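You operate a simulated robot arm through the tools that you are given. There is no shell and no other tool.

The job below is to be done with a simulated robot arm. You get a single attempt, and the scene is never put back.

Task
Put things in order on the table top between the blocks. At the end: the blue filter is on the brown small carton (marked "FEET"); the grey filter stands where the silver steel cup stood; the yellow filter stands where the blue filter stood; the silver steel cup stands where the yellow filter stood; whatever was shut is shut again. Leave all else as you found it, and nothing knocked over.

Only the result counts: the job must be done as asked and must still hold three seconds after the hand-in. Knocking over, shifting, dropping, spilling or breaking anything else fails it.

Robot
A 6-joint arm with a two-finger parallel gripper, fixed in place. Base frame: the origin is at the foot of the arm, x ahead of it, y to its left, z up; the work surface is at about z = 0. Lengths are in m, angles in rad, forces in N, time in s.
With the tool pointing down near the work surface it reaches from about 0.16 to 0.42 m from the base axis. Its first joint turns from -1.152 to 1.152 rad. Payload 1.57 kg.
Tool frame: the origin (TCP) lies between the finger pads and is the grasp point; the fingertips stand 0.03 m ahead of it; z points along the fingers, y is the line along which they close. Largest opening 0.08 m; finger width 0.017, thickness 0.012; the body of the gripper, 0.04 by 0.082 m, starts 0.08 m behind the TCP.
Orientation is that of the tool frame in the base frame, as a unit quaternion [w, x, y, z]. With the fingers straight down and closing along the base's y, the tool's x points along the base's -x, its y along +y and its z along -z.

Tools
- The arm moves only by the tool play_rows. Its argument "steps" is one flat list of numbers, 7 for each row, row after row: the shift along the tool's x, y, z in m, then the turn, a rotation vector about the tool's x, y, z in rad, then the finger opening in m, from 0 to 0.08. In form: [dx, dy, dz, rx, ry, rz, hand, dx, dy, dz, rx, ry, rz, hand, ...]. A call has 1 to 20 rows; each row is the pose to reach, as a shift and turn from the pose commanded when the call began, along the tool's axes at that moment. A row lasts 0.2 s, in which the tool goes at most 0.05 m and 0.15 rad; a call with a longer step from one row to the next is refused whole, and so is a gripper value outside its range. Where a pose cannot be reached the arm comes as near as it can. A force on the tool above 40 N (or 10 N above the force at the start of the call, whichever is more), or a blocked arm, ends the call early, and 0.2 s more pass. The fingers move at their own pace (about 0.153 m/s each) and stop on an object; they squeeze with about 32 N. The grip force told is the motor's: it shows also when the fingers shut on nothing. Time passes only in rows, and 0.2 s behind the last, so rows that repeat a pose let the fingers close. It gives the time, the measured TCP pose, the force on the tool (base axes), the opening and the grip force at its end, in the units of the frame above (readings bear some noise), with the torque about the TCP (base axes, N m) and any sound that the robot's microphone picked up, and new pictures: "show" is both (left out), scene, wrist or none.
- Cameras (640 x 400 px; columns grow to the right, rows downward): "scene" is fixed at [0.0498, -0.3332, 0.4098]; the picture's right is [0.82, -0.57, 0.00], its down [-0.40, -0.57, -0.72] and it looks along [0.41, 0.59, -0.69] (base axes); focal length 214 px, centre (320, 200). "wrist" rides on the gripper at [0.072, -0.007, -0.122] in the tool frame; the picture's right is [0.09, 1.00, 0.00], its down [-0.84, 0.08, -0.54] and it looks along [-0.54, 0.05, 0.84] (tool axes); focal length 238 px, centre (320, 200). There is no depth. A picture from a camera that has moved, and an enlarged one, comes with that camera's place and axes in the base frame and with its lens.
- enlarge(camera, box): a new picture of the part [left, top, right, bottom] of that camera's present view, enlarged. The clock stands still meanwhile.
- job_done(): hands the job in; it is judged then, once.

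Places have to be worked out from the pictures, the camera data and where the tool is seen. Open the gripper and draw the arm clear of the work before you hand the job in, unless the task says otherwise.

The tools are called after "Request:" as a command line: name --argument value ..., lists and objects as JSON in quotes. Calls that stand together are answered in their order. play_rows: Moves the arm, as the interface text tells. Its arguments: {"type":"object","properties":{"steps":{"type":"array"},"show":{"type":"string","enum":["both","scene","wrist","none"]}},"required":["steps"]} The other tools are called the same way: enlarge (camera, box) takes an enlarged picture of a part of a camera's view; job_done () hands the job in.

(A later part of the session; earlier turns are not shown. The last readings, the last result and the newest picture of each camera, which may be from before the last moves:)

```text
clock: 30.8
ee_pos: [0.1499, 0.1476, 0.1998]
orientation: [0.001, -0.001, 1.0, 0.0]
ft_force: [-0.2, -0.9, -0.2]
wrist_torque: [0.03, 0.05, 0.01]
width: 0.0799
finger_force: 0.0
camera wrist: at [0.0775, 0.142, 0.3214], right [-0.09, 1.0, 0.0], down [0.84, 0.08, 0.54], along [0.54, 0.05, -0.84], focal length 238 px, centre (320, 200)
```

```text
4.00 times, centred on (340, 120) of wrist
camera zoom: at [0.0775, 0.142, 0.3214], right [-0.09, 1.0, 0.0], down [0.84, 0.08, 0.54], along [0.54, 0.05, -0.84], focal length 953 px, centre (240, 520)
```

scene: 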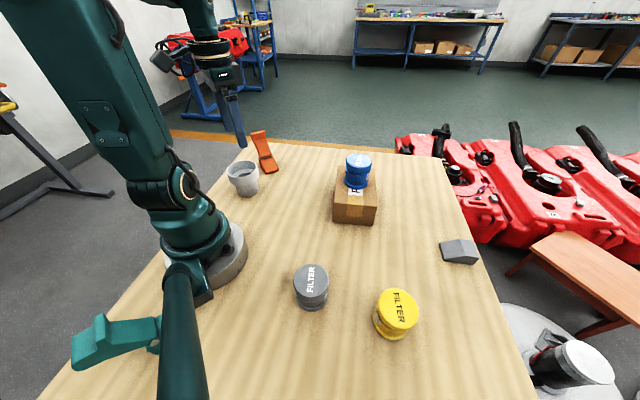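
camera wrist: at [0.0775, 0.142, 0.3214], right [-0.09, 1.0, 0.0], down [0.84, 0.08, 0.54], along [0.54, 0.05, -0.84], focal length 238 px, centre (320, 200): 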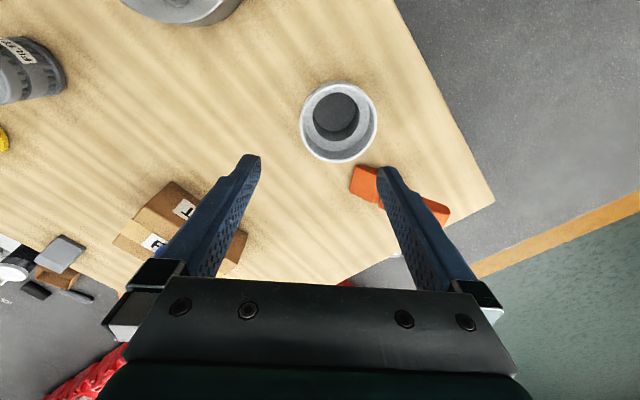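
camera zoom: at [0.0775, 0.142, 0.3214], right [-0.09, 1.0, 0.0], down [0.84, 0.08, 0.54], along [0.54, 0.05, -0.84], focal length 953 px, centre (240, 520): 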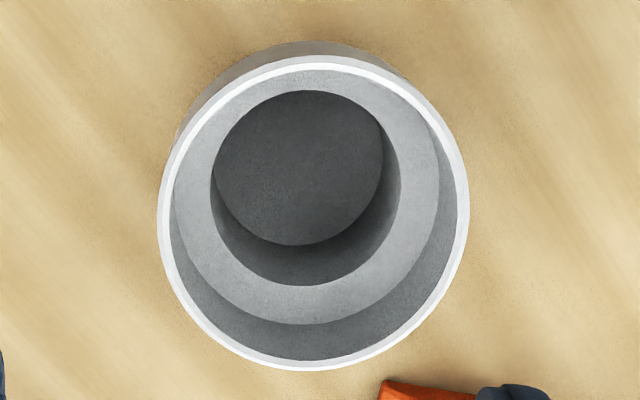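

The cup's rim is at z about 0.075 with a radius of 0.04. The upper section runs from about 0.048 to 0.075 with a ledge inside, and the centre is near (0.142, 0.166). I'll bring the fingers, opened to 0.04, above the -y side of the rim and look.

Request:
play_rows --steps '[0.002, -0.006, 0.015, 0, 0, 0, 0.06, 0.004, -0.012, 0.035, 0, 0, 0, 0.04, 0.006, -0.017, 0.055, 0, 0, 0, 0.04, 0.0075, -0.021, 0.068, 0, 0, 0, 0.04, 0.0075, -0.021, 0.0744, 0, 0, 0, 0.04, 0.0075, -0.021, 0.0744, 0, 0, 0, 0.04]' --show "both"

Request:
enlarge --camera "wrist" --box '[240, 60, 440, 200]'

Request:
enlarge --camera "scene" --box '[200, 110, 300, 210]'

```text
clock: 32.2
ee_pos: [0.1431, 0.1289, 0.1243]
orientation: [0.001, 0.0, 1.0, -0.001]
ft_force: [-0.5, 0.1, -0.5]
wrist_torque: [-0.01, 0.02, 0.01]
width: 0.04
finger_force: 0.0
camera wrist: at [0.0704, 0.1222, 0.2466], right [-0.09, 1.0, 0.0], down [0.84, 0.08, 0.54], along [0.54, 0.05, -0.84], focal length 238 px, centre (320, 200)
```

scene: 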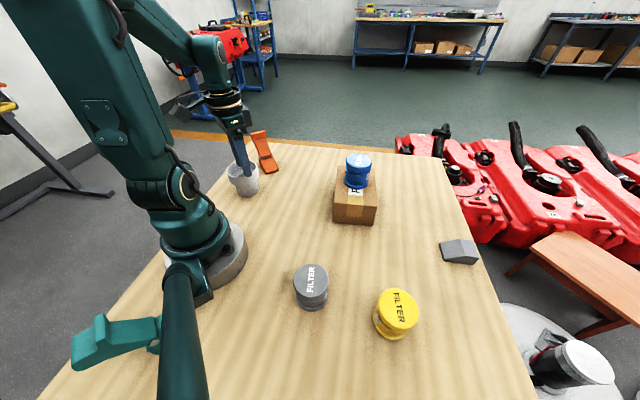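
wrist: 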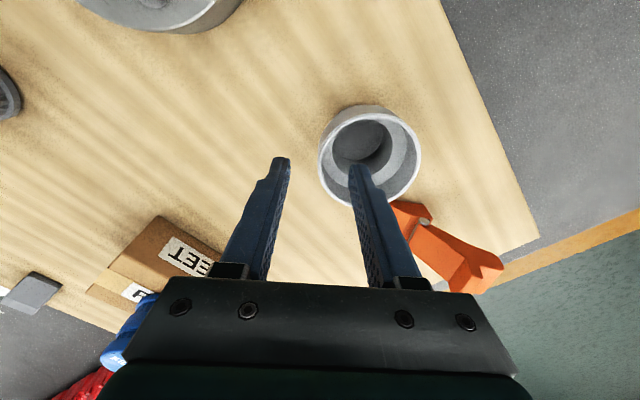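

```text
2.86 times, centred on (340, 130) of wrist
camera zoom: at [0.0704, 0.1222, 0.2466], right [-0.09, 1.0, 0.0], down [0.84, 0.08, 0.54], along [0.54, 0.05, -0.84], focal length 681 px, centre (263, 400)
```

zoom: 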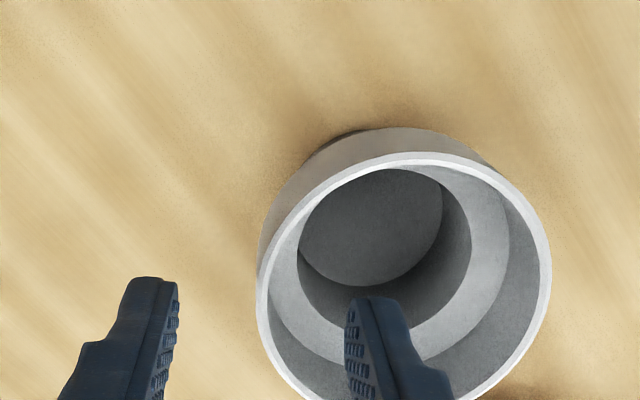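

```text
4.00 times, centred on (250, 160) of scene
camera zoom: at [0.0498, -0.3332, 0.4098], right [0.82, -0.57, 0.0], down [-0.4, -0.57, -0.72], along [0.41, 0.59, -0.69], focal length 858 px, centre (600, 360)
```

zoom: 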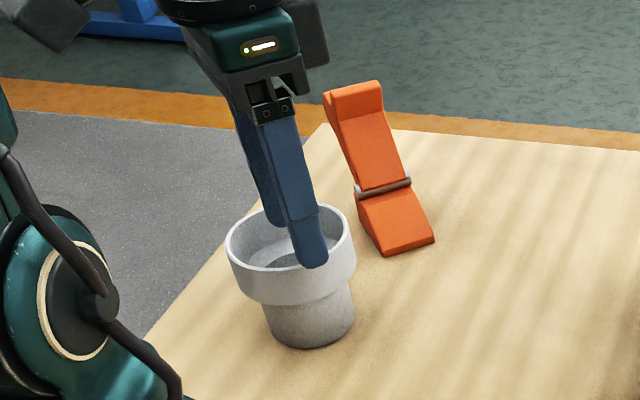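

Allowing for perspective bias, the two wrist views agree on a cup centre near (0.1444, 0.1674), so the -y wall is under the tool at y = 0.1294. I'll shift 2 mm in x and lower the fingers so that one is inside and one outside, with tips at about z 0.057.

Request:
play_rows --steps '[-0.002, 0, 0.008, 0, 0, 0, 0.04, -0.002, 0, 0.016, 0, 0, 0, 0.04, -0.002, 0, 0.024, 0, 0, 0, 0.04, -0.002, 0, 0.031, 0, 0, 0, 0.04, -0.002, 0, 0.037, 0, 0, 0, 0.04, -0.002, 0, 0.037, 0, 0, 0, 0.04]' --show "both"

Request:
enlarge --camera "wrist" --box '[240, 80, 480, 260]'

Request:
enlarge --camera "scene" --box '[200, 110, 300, 210]'

```text
clock: 33.6
ee_pos: [0.1461, 0.1285, 0.0865]
orientation: [0.0, -0.001, 1.0, -0.001]
ft_force: [0.0, -0.7, -0.7]
wrist_torque: [0.0, -0.02, -0.02]
width: 0.04
finger_force: 0.0
camera wrist: at [0.0732, 0.1211, 0.2093], right [-0.09, 1.0, 0.0], down [0.84, 0.08, 0.54], along [0.54, 0.05, -0.84], focal length 238 px, centre (320, 200)
```

scene: 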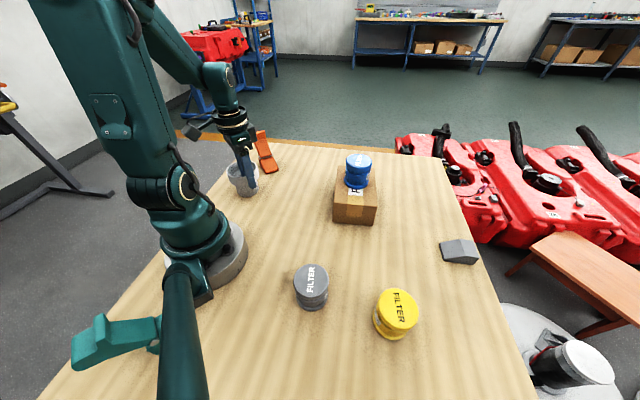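
wrist: 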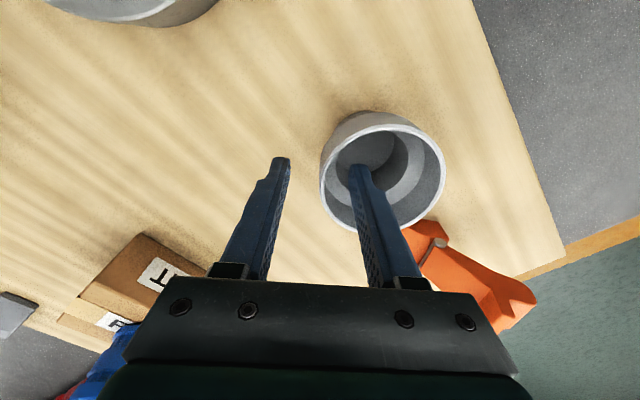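

```text
2.22 times, centred on (360, 170) of wrist
camera zoom: at [0.0732, 0.1211, 0.2093], right [-0.09, 1.0, 0.0], down [0.84, 0.08, 0.54], along [0.54, 0.05, -0.84], focal length 530 px, centre (231, 267)
```

zoom: 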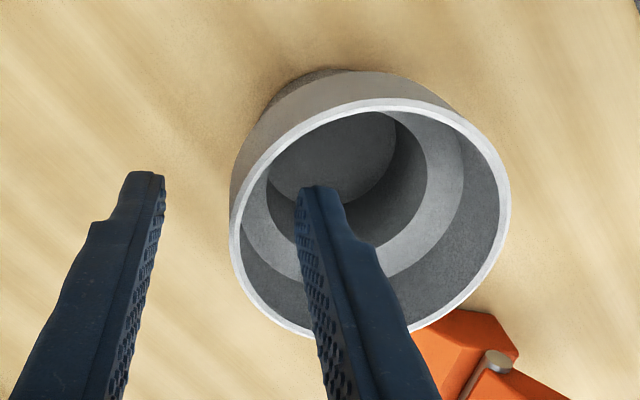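

```text
4.00 times, centred on (250, 160) of scene
camera zoom: at [0.0498, -0.3332, 0.4098], right [0.82, -0.57, 0.0], down [-0.4, -0.57, -0.72], along [0.41, 0.59, -0.69], focal length 858 px, centre (600, 360)
```

zoom: 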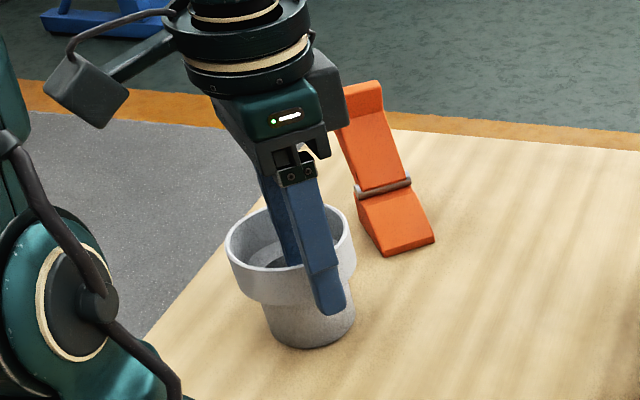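

The fingers straddle the wall with no contact force. The wall's mid-line is about 1.3 mm toward +y of the tool, so I'll shift by that, close most of the way, and check.

Request:
play_rows --steps '[0, 0.0013, 0, 0, 0, 0, 0.04, 0, 0.0013, 0, 0, 0, 0, 0.03, 0, 0.0013, 0, 0, 0, 0, 0.02, 0, 0.0013, 0, 0, 0, 0, 0.012, 0, 0.0013, 0, 0, 0, 0, 0.012]' --show "both"

Request:
enlarge --camera "wrist" --box '[240, 80, 480, 260]'

Request:
enlarge --camera "scene" --box '[200, 110, 300, 210]'

```text
clock: 34.8
ee_pos: [0.1457, 0.1285, 0.0872]
orientation: [0.001, -0.001, 1.0, -0.001]
ft_force: [0.4, 0.0, 0.2]
wrist_torque: [-0.02, 0.02, -0.02]
width: 0.0121
finger_force: 0.0
camera wrist: at [0.0728, 0.1226, 0.2091], right [-0.09, 1.0, 0.0], down [0.84, 0.08, 0.54], along [0.54, 0.05, -0.84], focal length 238 px, centre (320, 200)
```

scene: 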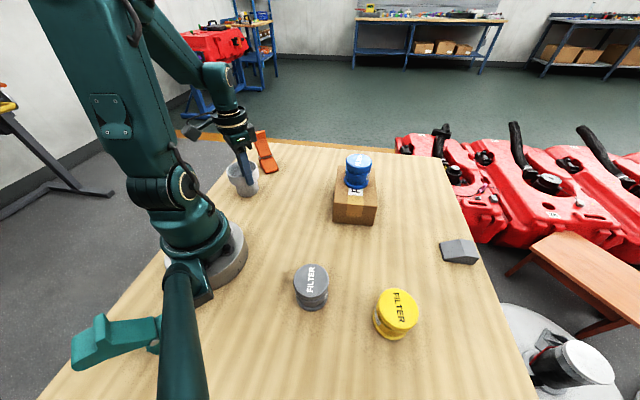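
wrist: 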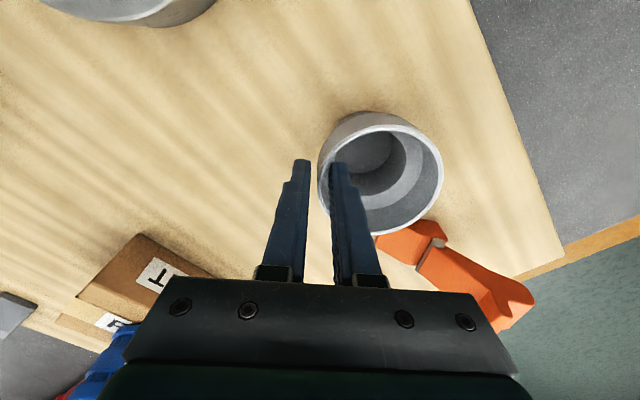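

```text
2.22 times, centred on (360, 170) of wrist
camera zoom: at [0.0728, 0.1226, 0.2091], right [-0.09, 1.0, 0.0], down [0.84, 0.08, 0.54], along [0.54, 0.05, -0.84], focal length 530 px, centre (231, 267)
```

zoom: 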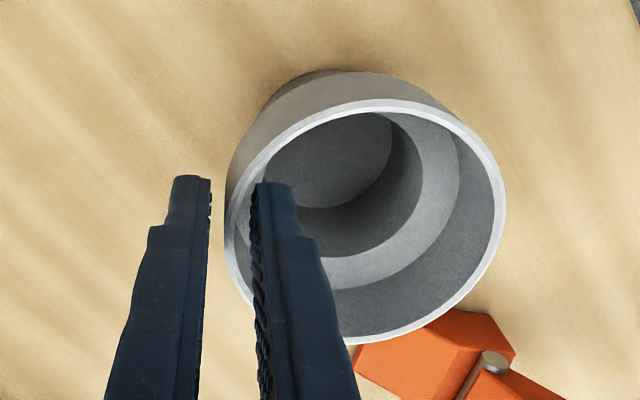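

```text
4.00 times, centred on (250, 160) of scene
camera zoom: at [0.0498, -0.3332, 0.4098], right [0.82, -0.57, 0.0], down [-0.4, -0.57, -0.72], along [0.41, 0.59, -0.69], focal length 858 px, centre (600, 360)
```

zoom: 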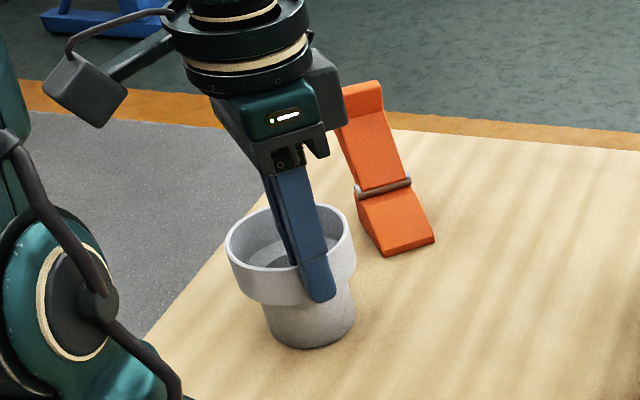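

The fingers are evenly spaced about the wall with no contact yet. I'll close fully on it.

Request:
play_rows --steps '[0, 0, 0, 0, 0, 0, 0.009, 0, 0, 0, 0, 0, 0, 0.006, 0, 0, 0, 0, 0, 0, 0.003, 0, 0, 0, 0, 0, 0, 0, 0, 0, 0, 0, 0, 0, 0, 0, 0, 0, 0, 0, 0, 0]' --show "both"

Request:
enlarge --camera "wrist" --box '[240, 80, 480, 260]'

Request:
enlarge --camera "scene" --box '[200, 110, 300, 210]'

```text
clock: 36.2
ee_pos: [0.1462, 0.1292, 0.0874]
orientation: [0.001, -0.001, 1.0, 0.001]
ft_force: [0.7, 0.2, 1.5]
wrist_torque: [0.03, -0.06, 0.05]
width: 0.0055
finger_force: 25.2
camera wrist: at [0.0728, 0.1226, 0.2091], right [-0.09, 1.0, 0.0], down [0.84, 0.08, 0.54], along [0.54, 0.05, -0.84], focal length 238 px, centre (320, 200)
```

scene: 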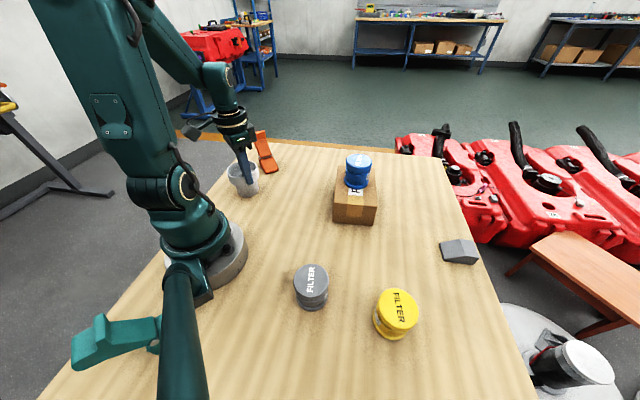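
wrist: 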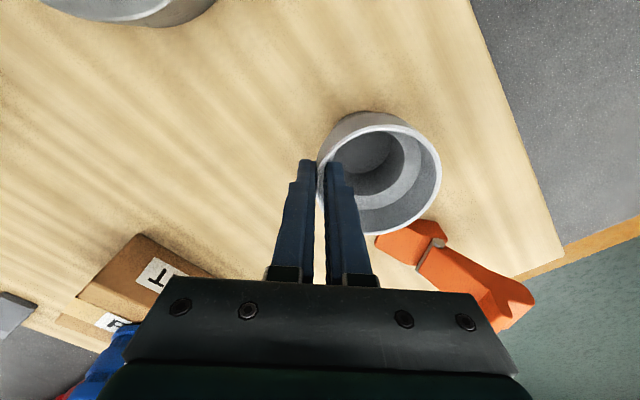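

```text
2.22 times, centred on (360, 170) of wrist
camera zoom: at [0.0728, 0.1226, 0.2091], right [-0.09, 1.0, 0.0], down [0.84, 0.08, 0.54], along [0.54, 0.05, -0.84], focal length 530 px, centre (231, 267)
```

zoom: 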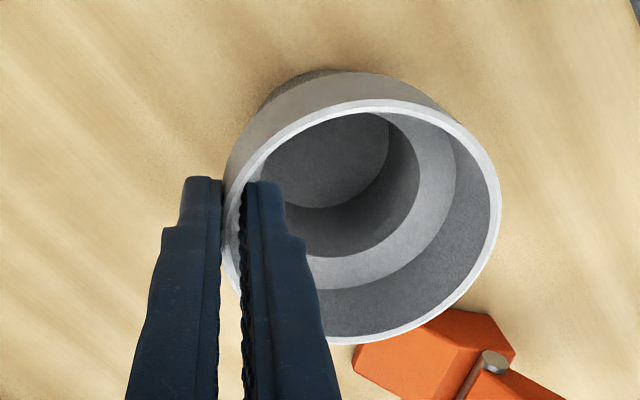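

```text
4.00 times, centred on (250, 160) of scene
camera zoom: at [0.0498, -0.3332, 0.4098], right [0.82, -0.57, 0.0], down [-0.4, -0.57, -0.72], along [0.41, 0.59, -0.69], focal length 858 px, centre (600, 360)
```

zoom: 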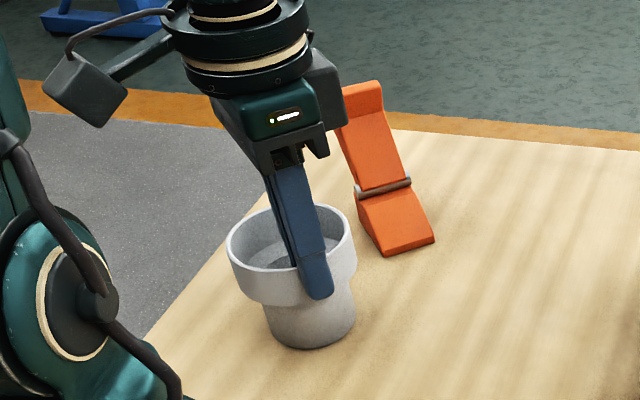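

The cup's wall is pinched (width 5.5 mm) and the cup moved only about 1 mm. I'll let the grip settle and lift a centimetre to see whether it hangs level.

Request:
play_rows --steps '[0, 0, 0, 0, 0, 0, 0, 0, 0, 0, 0, 0, 0, 0, 0, 0, -0.003, 0, 0, 0, 0, 0, 0, -0.006, 0, 0, 0, 0, 0, 0, -0.01, 0, 0, 0, 0, 0, 0, -0.01, 0, 0, 0, 0]' --show "both"

Request:
enlarge --camera "wrist" --box '[240, 80, 480, 260]'

Request:
enlarge --camera "scene" --box '[200, 110, 300, 210]'

```text
clock: 37.6
ee_pos: [0.1455, 0.1295, 0.0966]
orientation: [0.001, 0.0, 1.0, -0.001]
ft_force: [-0.1, 0.3, -0.3]
wrist_torque: [-0.03, 0.04, 0.0]
width: 0.0055
finger_force: 26.2
camera wrist: at [0.073, 0.1232, 0.2189], right [-0.09, 1.0, 0.0], down [0.84, 0.08, 0.54], along [0.54, 0.05, -0.84], focal length 238 px, centre (320, 200)
```

scene: 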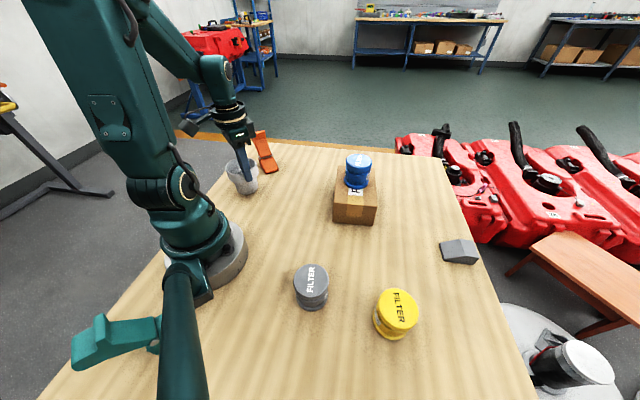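
wrist: 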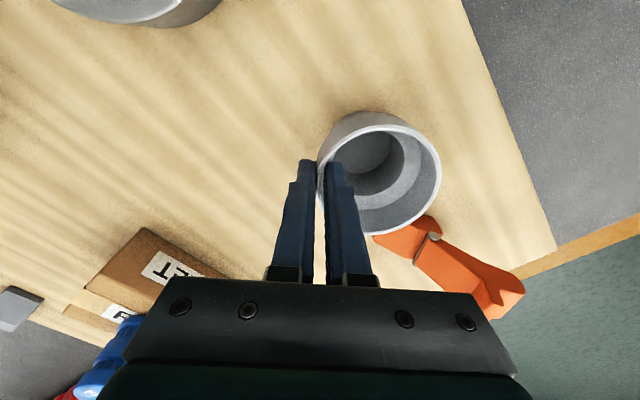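

```text
2.22 times, centred on (360, 170) of wrist
camera zoom: at [0.073, 0.1232, 0.2189], right [-0.09, 1.0, 0.0], down [0.84, 0.08, 0.54], along [0.54, 0.05, -0.84], focal length 530 px, centre (231, 267)
```

zoom: 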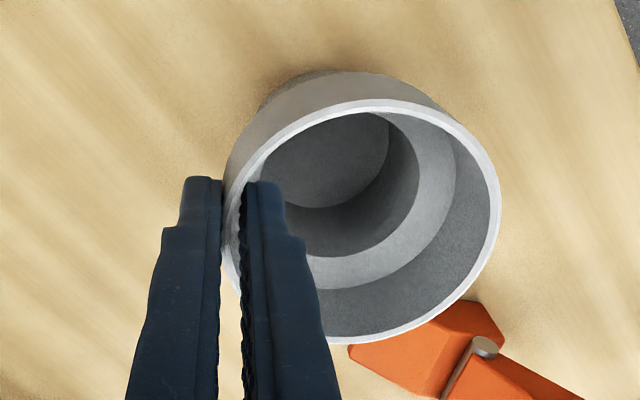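

```text
4.00 times, centred on (250, 160) of scene
camera zoom: at [0.0498, -0.3332, 0.4098], right [0.82, -0.57, 0.0], down [-0.4, -0.57, -0.72], along [0.41, 0.59, -0.69], focal length 858 px, centre (600, 360)
```

zoom: 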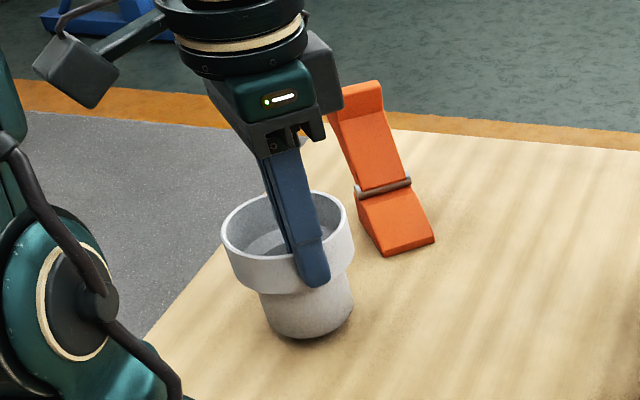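

The cup hangs level and the grip is steady. I'll lift higher, swing it away from the orange block, and carry it over the yellow filter's old spot.

Request:
play_rows --steps '[0, 0, -0.025, 0, 0, 0, 0, 0, 0, -0.055, 0, 0, 0, 0, 0, -0.01, -0.08, 0, 0, 0, 0, -0.01, -0.02, -0.09, 0, 0, 0, 0, -0.035, -0.029, -0.09, 0, 0, 0, 0, -0.065, -0.029, -0.09, 0, 0, 0, 0, -0.095, -0.029, -0.09, 0, 0, 0, 0, -0.125, -0.029, -0.09, 0, 0, 0, 0, -0.15, -0.029, -0.09, 0, 0, 0, 0, -0.1698, -0.029, -0.09, 0, 0, 0, 0, -0.1698, -0.029, -0.09, 0, 0, 0, 0]' --show "both"

```text
clock: 40.0
ee_pos: [0.3162, 0.1005, 0.1876]
orientation: [-0.001, 0.0, 1.0, -0.001]
ft_force: [0.1, 0.2, -0.4]
wrist_torque: [0.01, -0.01, -0.03]
width: 0.0054
finger_force: 25.8
camera wrist: at [0.2436, 0.0938, 0.3097], right [-0.09, 1.0, 0.0], down [0.84, 0.08, 0.54], along [0.54, 0.05, -0.84], focal length 238 px, centre (320, 200)
```

scene: 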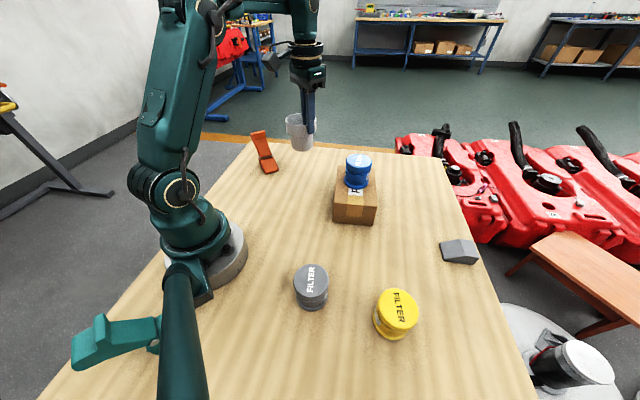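
wrist: 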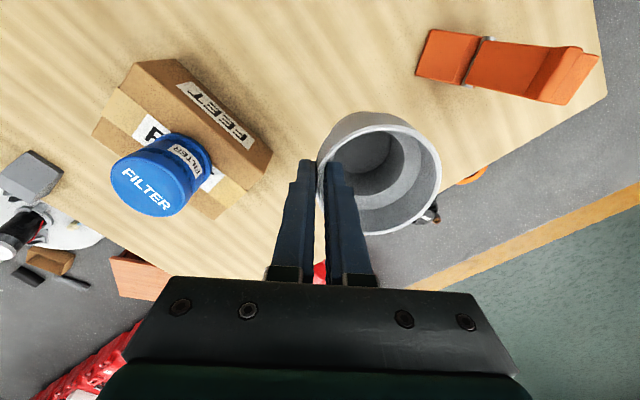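

The cup is above the spot with the tool at (0.3156, 0.1008). I'll lower it to about 6 mm above the table with a small correction.

Request:
play_rows --steps '[0.0008, 0.0005, 0.02, 0, 0, 0, 0, 0.0008, 0.0005, 0.045, 0, 0, 0, 0, 0.0008, 0.0005, 0.065, 0, 0, 0, 0, 0.0008, 0.0005, 0.08, 0, 0, 0, 0, 0.0008, 0.0005, 0.09, 0, 0, 0, 0, 0.0008, 0.0005, 0.0945, 0, 0, 0, 0, 0.0008, 0.0005, 0.0945, 0, 0, 0, 0]' --show "both"

Request:
enlarge --camera "scene" --box '[250, 100, 350, 200]'

```text
clock: 41.6
ee_pos: [0.3146, 0.1015, 0.0925]
orientation: [0.001, -0.001, 1.0, -0.002]
ft_force: [-0.3, -1.2, -0.7]
wrist_torque: [0.01, -0.03, 0.0]
width: 0.0055
finger_force: 25.4
camera wrist: at [0.2421, 0.0947, 0.2147], right [-0.09, 1.0, 0.0], down [0.84, 0.08, 0.54], along [0.54, 0.05, -0.84], focal length 238 px, centre (320, 200)
```

scene: 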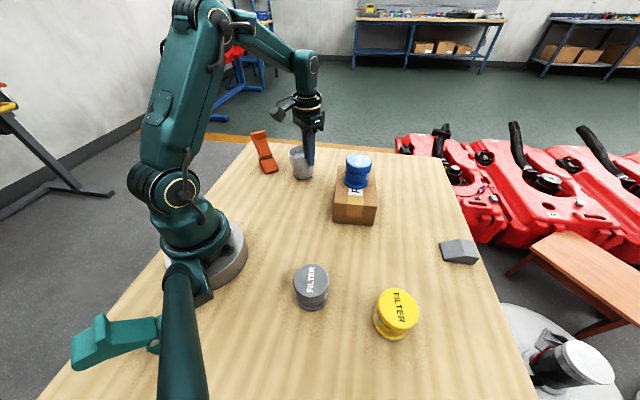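
wrist: 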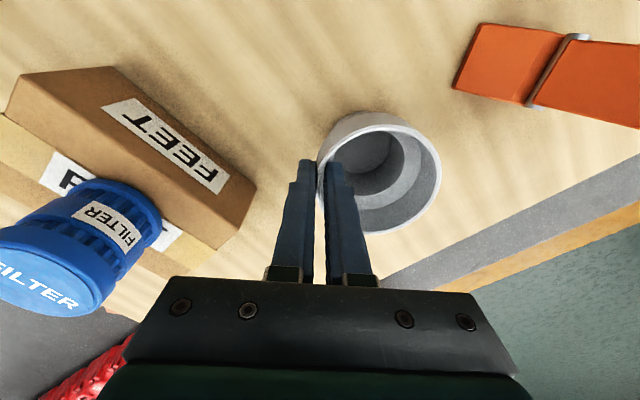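

```text
4.00 times, centred on (300, 150) of scene
camera zoom: at [0.0498, -0.3332, 0.4098], right [0.82, -0.57, 0.0], down [-0.4, -0.57, -0.72], along [0.41, 0.59, -0.69], focal length 858 px, centre (400, 400)
```

zoom: 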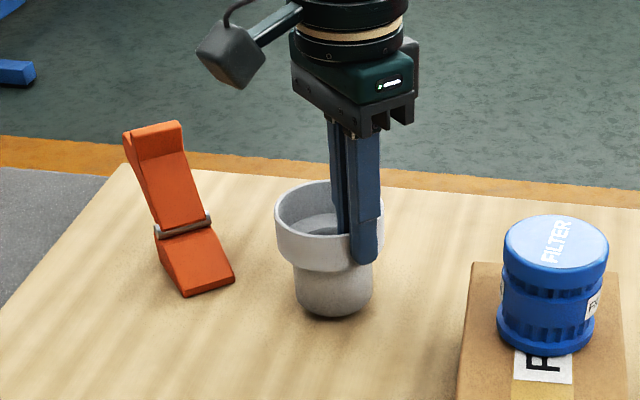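

The cup is about 6 mm above the table and its image position lines up with where the yellow filter stood. I'll lower it gently, watching the force.

Request:
play_rows --steps '[-0.0007, 0, 0.002, 0, 0, 0, 0, -0.0007, 0, 0.004, 0, 0, 0, 0, -0.0007, 0, 0.005, 0, 0, 0, 0, -0.0007, 0, 0.005, 0, 0, 0, 0]' --show "none"

Request:
enlarge --camera "scene" --box '[200, 110, 400, 235]'

Request:
enlarge --camera "wrist" --box '[240, 80, 480, 260]'

```text
clock: 42.6
ee_pos: [0.3151, 0.1013, 0.0876]
orientation: [0.001, -0.001, 1.0, -0.001]
ft_force: [-0.6, -0.9, -1.0]
wrist_torque: [-0.05, 0.0, -0.01]
width: 0.0055
finger_force: 25.1
```

```text
3.20 times, centred on (300, 172) of scene
camera zoom: at [0.0498, -0.3332, 0.4098], right [0.82, -0.57, 0.0], down [-0.4, -0.57, -0.72], along [0.41, 0.59, -0.69], focal length 686 px, centre (384, 288)
```

zoom: 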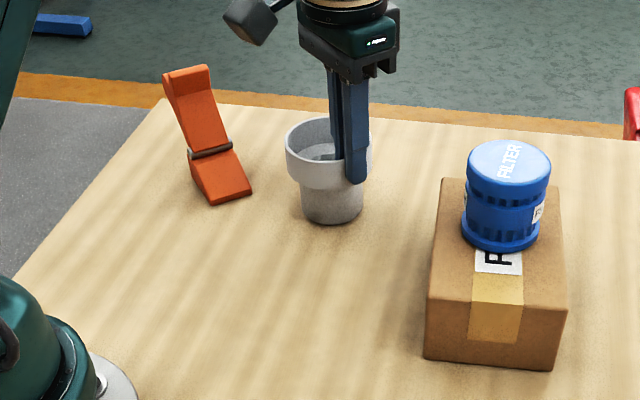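

```text
2.22 times, centred on (360, 170) of wrist
camera zoom: at [0.2427, 0.0944, 0.2101], right [-0.09, 1.0, 0.0], down [0.84, 0.08, 0.54], along [0.54, 0.05, -0.84], focal length 530 px, centre (231, 267)
```

zoom: 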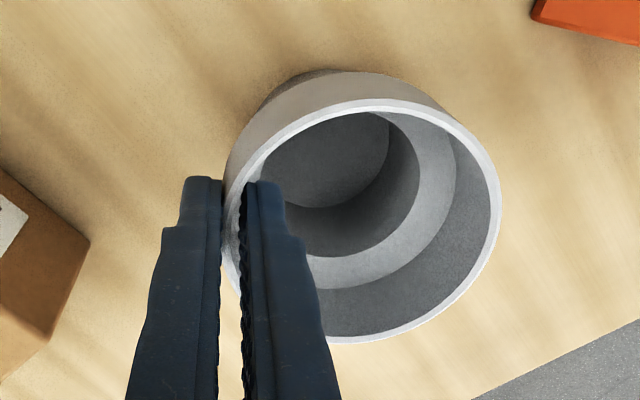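

The cup's base spans the same pixels as the yellow filter's base did, to within 1 px in the zoomed view. I'll lower the last millimetre to contact.

Request:
play_rows --steps '[0, 0, 0.0008, 0, 0, 0, 0, 0, 0, 0.0014, 0, 0, 0, 0, 0, 0, 0.0014, 0, 0, 0, 0]' --show "none"

```text
clock: 43.4
ee_pos: [0.3154, 0.1004, 0.0873]
orientation: [0.001, -0.001, 1.0, -0.001]
ft_force: [-2.1, -2.2, 7.7]
wrist_torque: [0.04, 0.13, -0.02]
width: 0.0053
finger_force: 25.1
```

Contact at about 8 N. I'll ease back a little, open gently in stages, and rise straight up out of the cup.

Request:
play_rows --steps '[0, 0, -0.0006, 0, 0, 0, 0, 0, 0, -0.0006, 0, 0, 0, 0.008, 0, 0, -0.0006, 0, 0, 0, 0.015, 0, 0, -0.0006, 0, 0, 0, 0.025, 0, 0, -0.0006, 0, 0, 0, 0.035, 0, 0, -0.0006, 0, 0, 0, 0.038, 0, 0, -0.0006, 0, 0, 0, 0.038]' --show "both"

Request:
enlarge --camera "wrist" --box '[240, 80, 480, 260]'

```text
clock: 45.0
ee_pos: [0.3152, 0.1014, 0.0869]
orientation: [0.001, 0.0, 1.0, -0.001]
ft_force: [-0.4, 0.1, 0.4]
wrist_torque: [0.01, -0.04, 0.01]
width: 0.0381
finger_force: 0.1
camera wrist: at [0.2428, 0.0947, 0.2093], right [-0.09, 1.0, 0.0], down [0.84, 0.08, 0.54], along [0.54, 0.05, -0.84], focal length 238 px, centre (320, 200)
```

scene: 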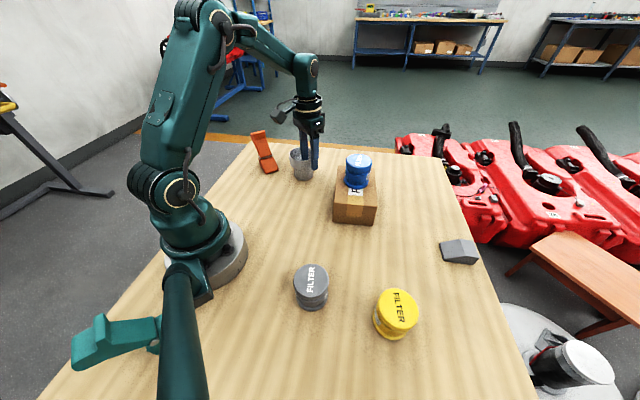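
wrist: 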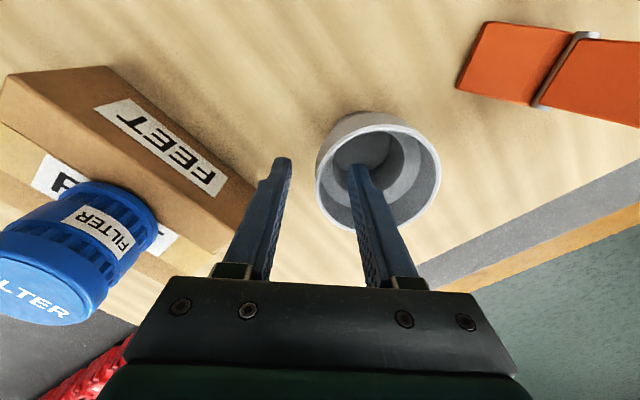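

```text
2.22 times, centred on (360, 170) of wrist
camera zoom: at [0.2428, 0.0947, 0.2093], right [-0.09, 1.0, 0.0], down [0.84, 0.08, 0.54], along [0.54, 0.05, -0.84], focal length 530 px, centre (231, 267)
```

zoom: 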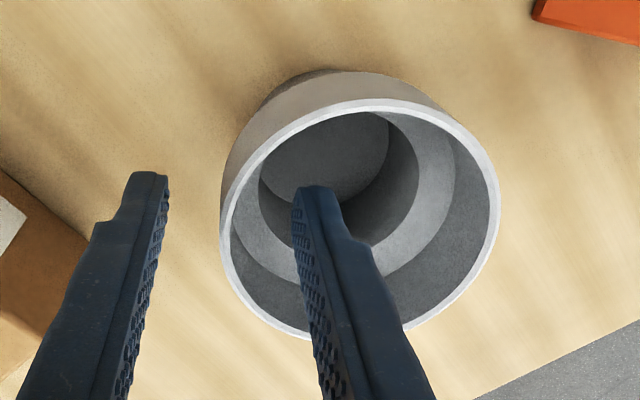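

The cup is released and standing on the spot. I'll rise straight up, then move over to the grey filter near (0.135, -0.185).

Request:
play_rows --steps '[0, 0, -0.01, 0, 0, 0, 0.038, 0, 0, -0.03, 0, 0, 0, 0.038, 0, 0, -0.06, 0, 0, 0, 0.038, 0, 0, -0.09, 0, 0, 0, 0.05, 0, 0, -0.115, 0, 0, 0, 0.08, 0.0108, -0.0172, -0.115, 0, 0, 0, 0.08, 0.0288, -0.0458, -0.115, 0, 0, 0, 0.08, 0.0486, -0.0772, -0.115, 0, 0, 0, 0.08, 0.0684, -0.1087, -0.115, 0, 0, 0, 0.08, 0.0882, -0.1401, -0.115, 0, 0, 0, 0.08, 0.108, -0.1716, -0.115, 0, 0, 0, 0.08, 0.1278, -0.2031, -0.11, 0, 0, 0, 0.08, 0.1476, -0.2345, -0.1, 0, 0, 0, 0.08, 0.1656, -0.2631, -0.09, 0, 0, 0, 0.08, 0.18, -0.286, -0.08, 0, 0, 0, 0.08, 0.18, -0.286, -0.08, 0, 0, 0, 0.08]' --show "both"

Request:
enlarge --camera "wrist" --box '[240, 60, 400, 200]'

Request:
enlarge --camera "scene" --box '[200, 110, 400, 235]'

```text
clock: 48.4
ee_pos: [0.1337, -0.1854, 0.169]
orientation: [0.001, -0.001, 1.0, -0.001]
ft_force: [-0.8, 0.5, -0.7]
wrist_torque: [0.01, 0.01, 0.01]
width: 0.08
finger_force: 0.1
camera wrist: at [0.0618, -0.1926, 0.2898], right [-0.09, 1.0, 0.0], down [0.84, 0.08, 0.54], along [0.54, 0.05, -0.84], focal length 238 px, centre (320, 200)
```

scene: 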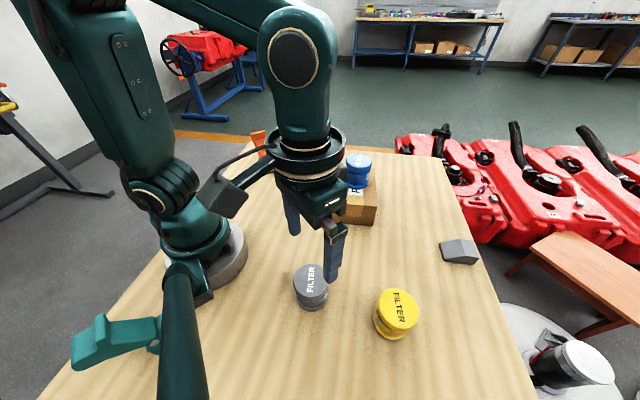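
wrist: 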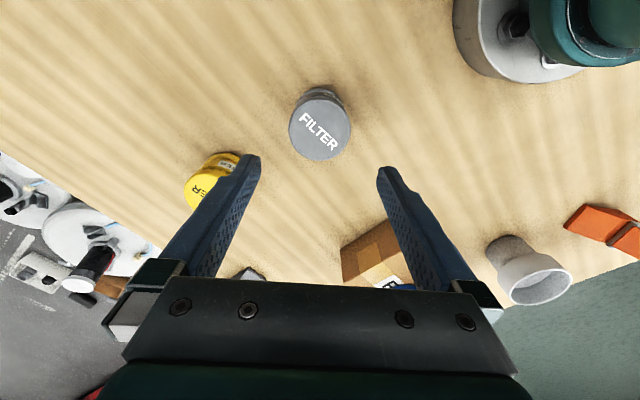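

```text
2.86 times, centred on (320, 130) of wrist
camera zoom: at [0.0618, -0.1926, 0.2898], right [-0.09, 1.0, 0.0], down [0.84, 0.08, 0.54], along [0.54, 0.05, -0.84], focal length 681 px, centre (320, 400)
```

zoom: 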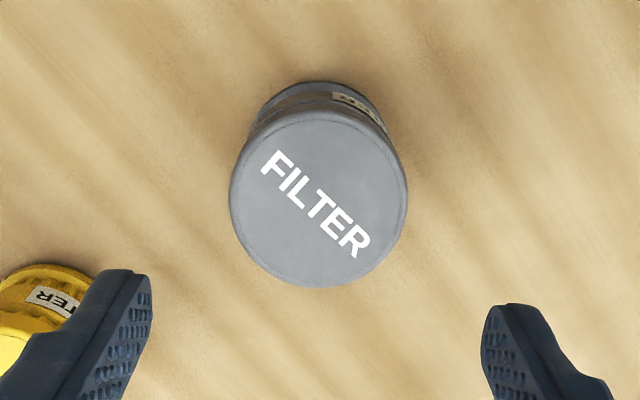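

```text
3.20 times, centred on (300, 172) of scene
camera zoom: at [0.0498, -0.3332, 0.4098], right [0.82, -0.57, 0.0], down [-0.4, -0.57, -0.72], along [0.41, 0.59, -0.69], focal length 686 px, centre (384, 288)
```

zoom: 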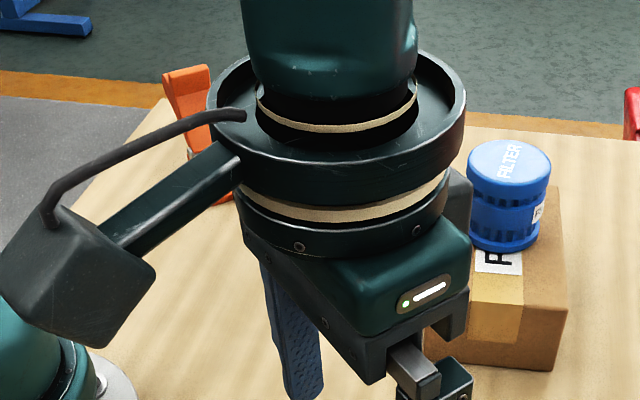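

The grey filter's centre works out near (0.129, -0.187). I'll correct and go down around it.

Request:
play_rows --steps '[0.0035, -0.001, 0.02, 0, 0, 0, 0.08, 0.0035, -0.001, 0.045, 0, 0, 0, 0.08, 0.0035, -0.001, 0.07, 0, 0, 0, 0.08, 0.0035, -0.001, 0.092, 0, 0, 0, 0.08, 0.0035, -0.001, 0.108, 0, 0, 0, 0.08, 0.0035, -0.001, 0.12, 0, 0, 0, 0.08, 0.0035, -0.001, 0.1285, 0, 0, 0, 0.08, 0.0035, -0.001, 0.1285, 0, 0, 0, 0.08]' --show "both"

Request:
enlarge --camera "scene" --box '[200, 110, 400, 235]'

```text
clock: 50.2
ee_pos: [0.1328, -0.1867, 0.0384]
orientation: [0.0, 0.0, 1.0, -0.001]
ft_force: [0.7, 0.8, 0.1]
wrist_torque: [-0.01, -0.01, -0.02]
width: 0.0798
finger_force: 0.1
camera wrist: at [0.06, -0.1927, 0.1608], right [-0.09, 1.0, 0.0], down [0.84, 0.08, 0.54], along [0.54, 0.05, -0.84], focal length 238 px, centre (320, 200)
```

scene: 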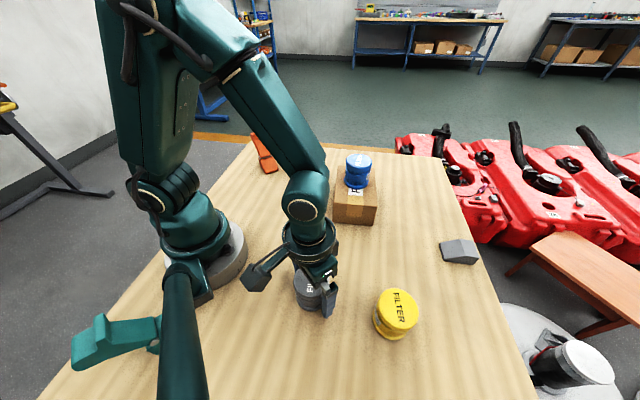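
wrist: 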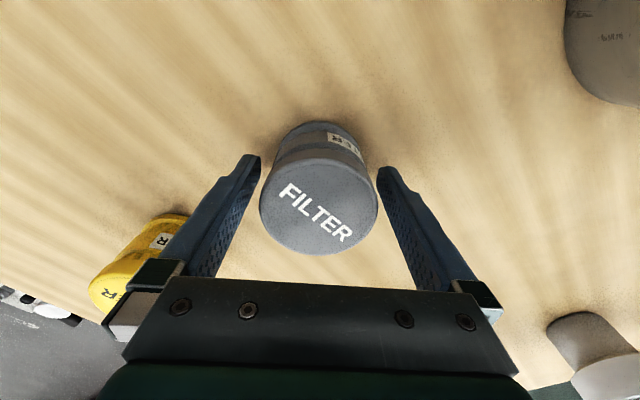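

```text
3.20 times, centred on (300, 172) of scene
camera zoom: at [0.0498, -0.3332, 0.4098], right [0.82, -0.57, 0.0], down [-0.4, -0.57, -0.72], along [0.41, 0.59, -0.69], focal length 686 px, centre (384, 288)
```

zoom: 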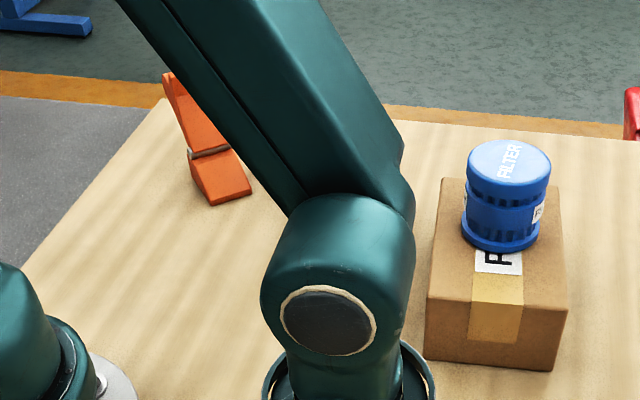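

The grey filter is centred between the fingers. I'll close on it.

Request:
play_rows --steps '[0, 0, 0, 0, 0, 0, 0.07, 0, 0, 0, 0, 0, 0, 0.03, 0, 0, 0, 0, 0, 0, 0.03, 0, 0, 0, 0, 0, 0, 0.03, 0, 0, 0, 0, 0, 0, 0.03]' --show "wrist"

Request:
enlarge --camera "wrist" --box '[220, 100, 420, 280]'

```text
clock: 51.4
ee_pos: [0.1333, -0.1865, 0.0398]
orientation: [0.001, -0.001, 1.0, -0.001]
ft_force: [-0.5, 0.3, -0.2]
wrist_torque: [0.0, -0.02, 0.02]
width: 0.0578
finger_force: 31.9
camera wrist: at [0.06, -0.1928, 0.161], right [-0.09, 1.0, 0.0], down [0.84, 0.08, 0.54], along [0.54, 0.05, -0.84], focal length 238 px, centre (320, 200)
```

wrist: 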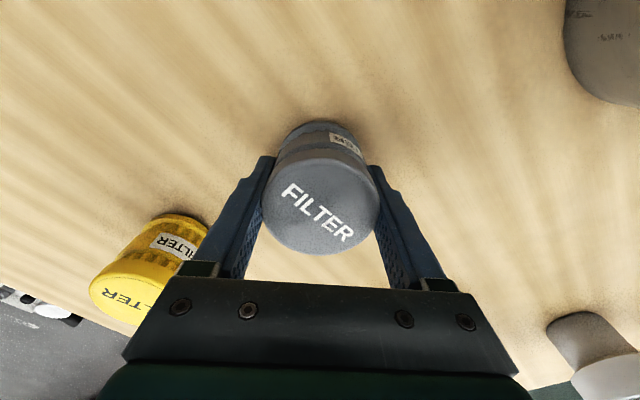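

```text
2.22 times, centred on (320, 190) of wrist
camera zoom: at [0.06, -0.1928, 0.161], right [-0.09, 1.0, 0.0], down [0.84, 0.08, 0.54], along [0.54, 0.05, -0.84], focal length 530 px, centre (320, 222)
```

zoom: 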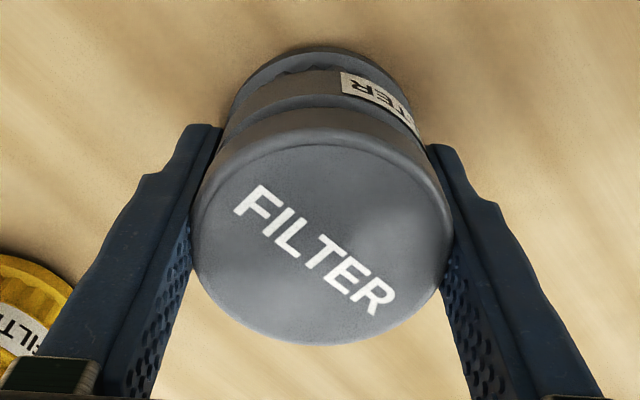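

Gripped. I'll lift the grey filter and carry it in an arc around the front of the base to above the cup's old spot near (0.144, 0.167).

Request:
play_rows --steps '[0, 0, -0.015, 0, 0, 0, 0.03, 0, 0, -0.045, 0, 0, 0, 0.03, 0, 0, -0.08, 0, 0, 0, 0.03, 0, 0, -0.115, 0, 0, 0, 0.03, 0, 0, -0.145, 0, 0, 0, 0.03, -0.029, 0.0248, -0.145, 0, 0, 0, 0.03, -0.054, 0.0558, -0.145, 0, 0, 0, 0.03, -0.073, 0.0902, -0.145, 0, 0, 0, 0.03, -0.086, 0.1273, -0.145, 0, 0, 0, 0.03, -0.092, 0.1662, -0.145, 0, 0, 0, 0.03, -0.092, 0.2054, -0.145, 0, 0, 0, 0.03, -0.085, 0.2438, -0.145, 0, 0, 0, 0.03, -0.071, 0.2808, -0.145, 0, 0, 0, 0.03, -0.051, 0.3138, -0.145, 0, 0, 0, 0.03, -0.031, 0.3378, -0.145, 0, 0, 0, 0.03, -0.0139, 0.3531, -0.145, 0, 0, 0, 0.03, -0.0139, 0.3531, -0.145, 0, 0, 0, 0.03]' --show "both"

```text
clock: 55.0
ee_pos: [0.1446, 0.1661, 0.185]
orientation: [0.002, -0.001, 1.0, -0.001]
ft_force: [0.2, -0.1, -0.1]
wrist_torque: [0.02, -0.02, 0.0]
width: 0.0579
finger_force: 32.2
camera wrist: at [0.0728, 0.1605, 0.3065], right [-0.09, 1.0, 0.0], down [0.84, 0.08, 0.54], along [0.54, 0.05, -0.84], focal length 238 px, centre (320, 200)
```

scene: 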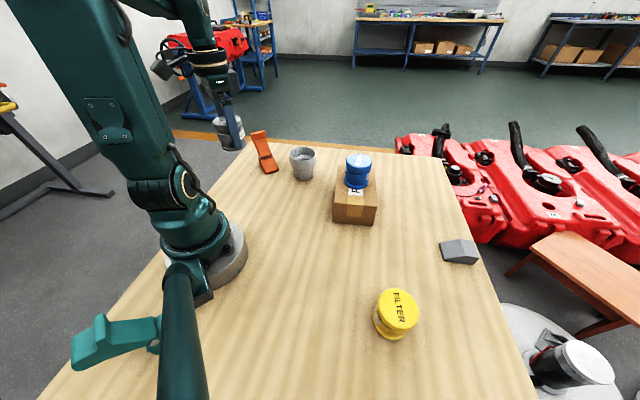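
wrist: 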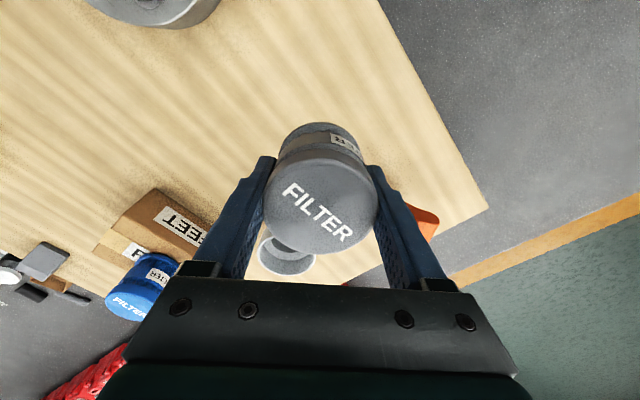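

The tool is at (0.1448, 0.1675, 0.1845) over the spot. I'll lower to about 6 mm above the table with a 1 mm correction.

Request:
play_rows --steps '[-0.001, 0, 0.025, 0, 0, 0, 0.03, -0.001, 0, 0.055, 0, 0, 0, 0.03, -0.001, 0, 0.085, 0, 0, 0, 0.03, -0.001, 0, 0.11, 0, 0, 0, 0.03, -0.001, 0, 0.127, 0, 0, 0, 0.03, -0.001, 0, 0.136, 0, 0, 0, 0.03, -0.001, 0, 0.1395, 0, 0, 0, 0.03, -0.001, 0, 0.1395, 0, 0, 0, 0.03]' --show "both"

Request:
enlarge --camera "scene" --box '[215, 145, 275, 205]'

```text
clock: 56.8
ee_pos: [0.1468, 0.1653, 0.0438]
orientation: [0.0, -0.001, 1.0, 0.0]
ft_force: [0.4, 0.0, -0.6]
wrist_torque: [-0.01, 0.0, -0.03]
width: 0.0579
finger_force: 32.0
camera wrist: at [0.0737, 0.1595, 0.1658], right [-0.09, 1.0, 0.0], down [0.84, 0.08, 0.54], along [0.54, 0.05, -0.84], focal length 238 px, centre (320, 200)
```

scene: 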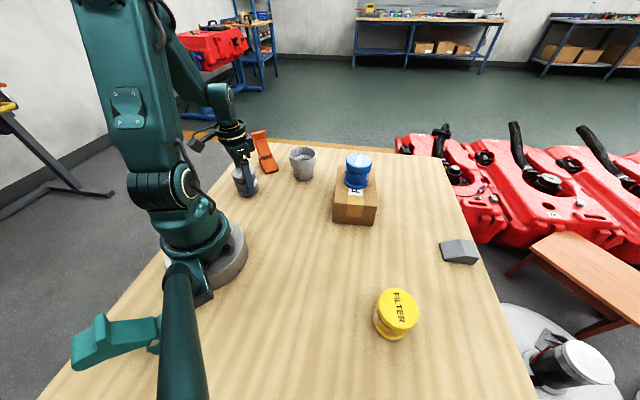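
wrist: 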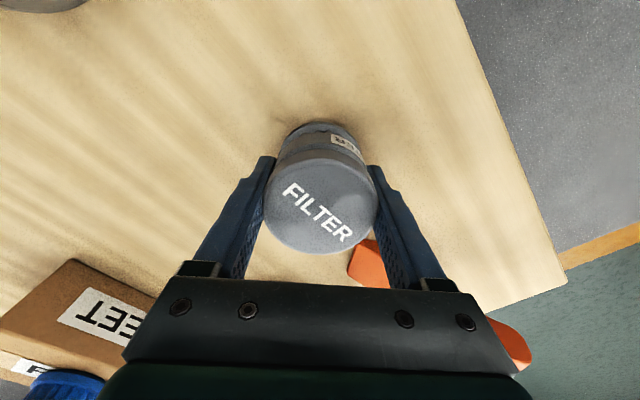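

```text
6.67 times, centred on (245, 175) of scene
camera zoom: at [0.0498, -0.3332, 0.4098], right [0.82, -0.57, 0.0], down [-0.4, -0.57, -0.72], along [0.41, 0.59, -0.69], focal length 1430 px, centre (820, 367)
```

zoom: 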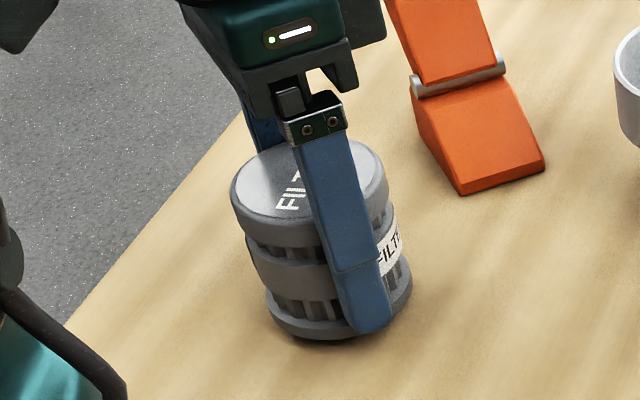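

The filter's base ring lines up with where the cup's base was, within a couple of zoomed pixels. I'll lower it the last few millimetres.

Request:
play_rows --steps '[0, 0.0005, 0.002, 0, 0, 0, 0.03, 0, 0.0005, 0.0035, 0, 0, 0, 0.03, 0, 0.0005, 0.0045, 0, 0, 0, 0.03, 0, 0.0005, 0.0045, 0, 0, 0, 0.03]' --show "none"

Request:
enlarge --camera "scene" --box '[215, 145, 275, 205]'

```text
clock: 57.8
ee_pos: [0.1469, 0.1674, 0.0399]
orientation: [0.001, -0.001, 1.0, 0.001]
ft_force: [1.3, -3.3, 24.3]
wrist_torque: [-0.14, -0.04, 0.18]
width: 0.0577
finger_force: 31.9
```

```text
6.67 times, centred on (245, 175) of scene
camera zoom: at [0.0498, -0.3332, 0.4097], right [0.82, -0.57, 0.0], down [-0.4, -0.57, -0.72], along [0.41, 0.59, -0.69], focal length 1430 px, centre (820, 367)
```

zoom: 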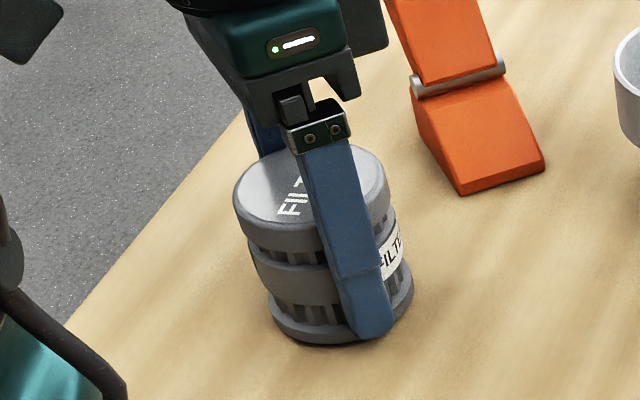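

Contact came slightly early, at 24 N. I'll back off to relieve the pressure and read the force before opening.

Request:
play_rows --steps '[0, 0, -0.0014, 0, 0, 0, 0.03, 0, 0, -0.0014, 0, 0, 0, 0.03]' --show "none"

```text
clock: 58.4
ee_pos: [0.1469, 0.167, 0.0406]
orientation: [0.001, -0.001, 1.0, 0.0]
ft_force: [1.6, -0.3, 0.5]
wrist_torque: [0.01, -0.03, -0.02]
width: 0.0576
finger_force: 32.3
```

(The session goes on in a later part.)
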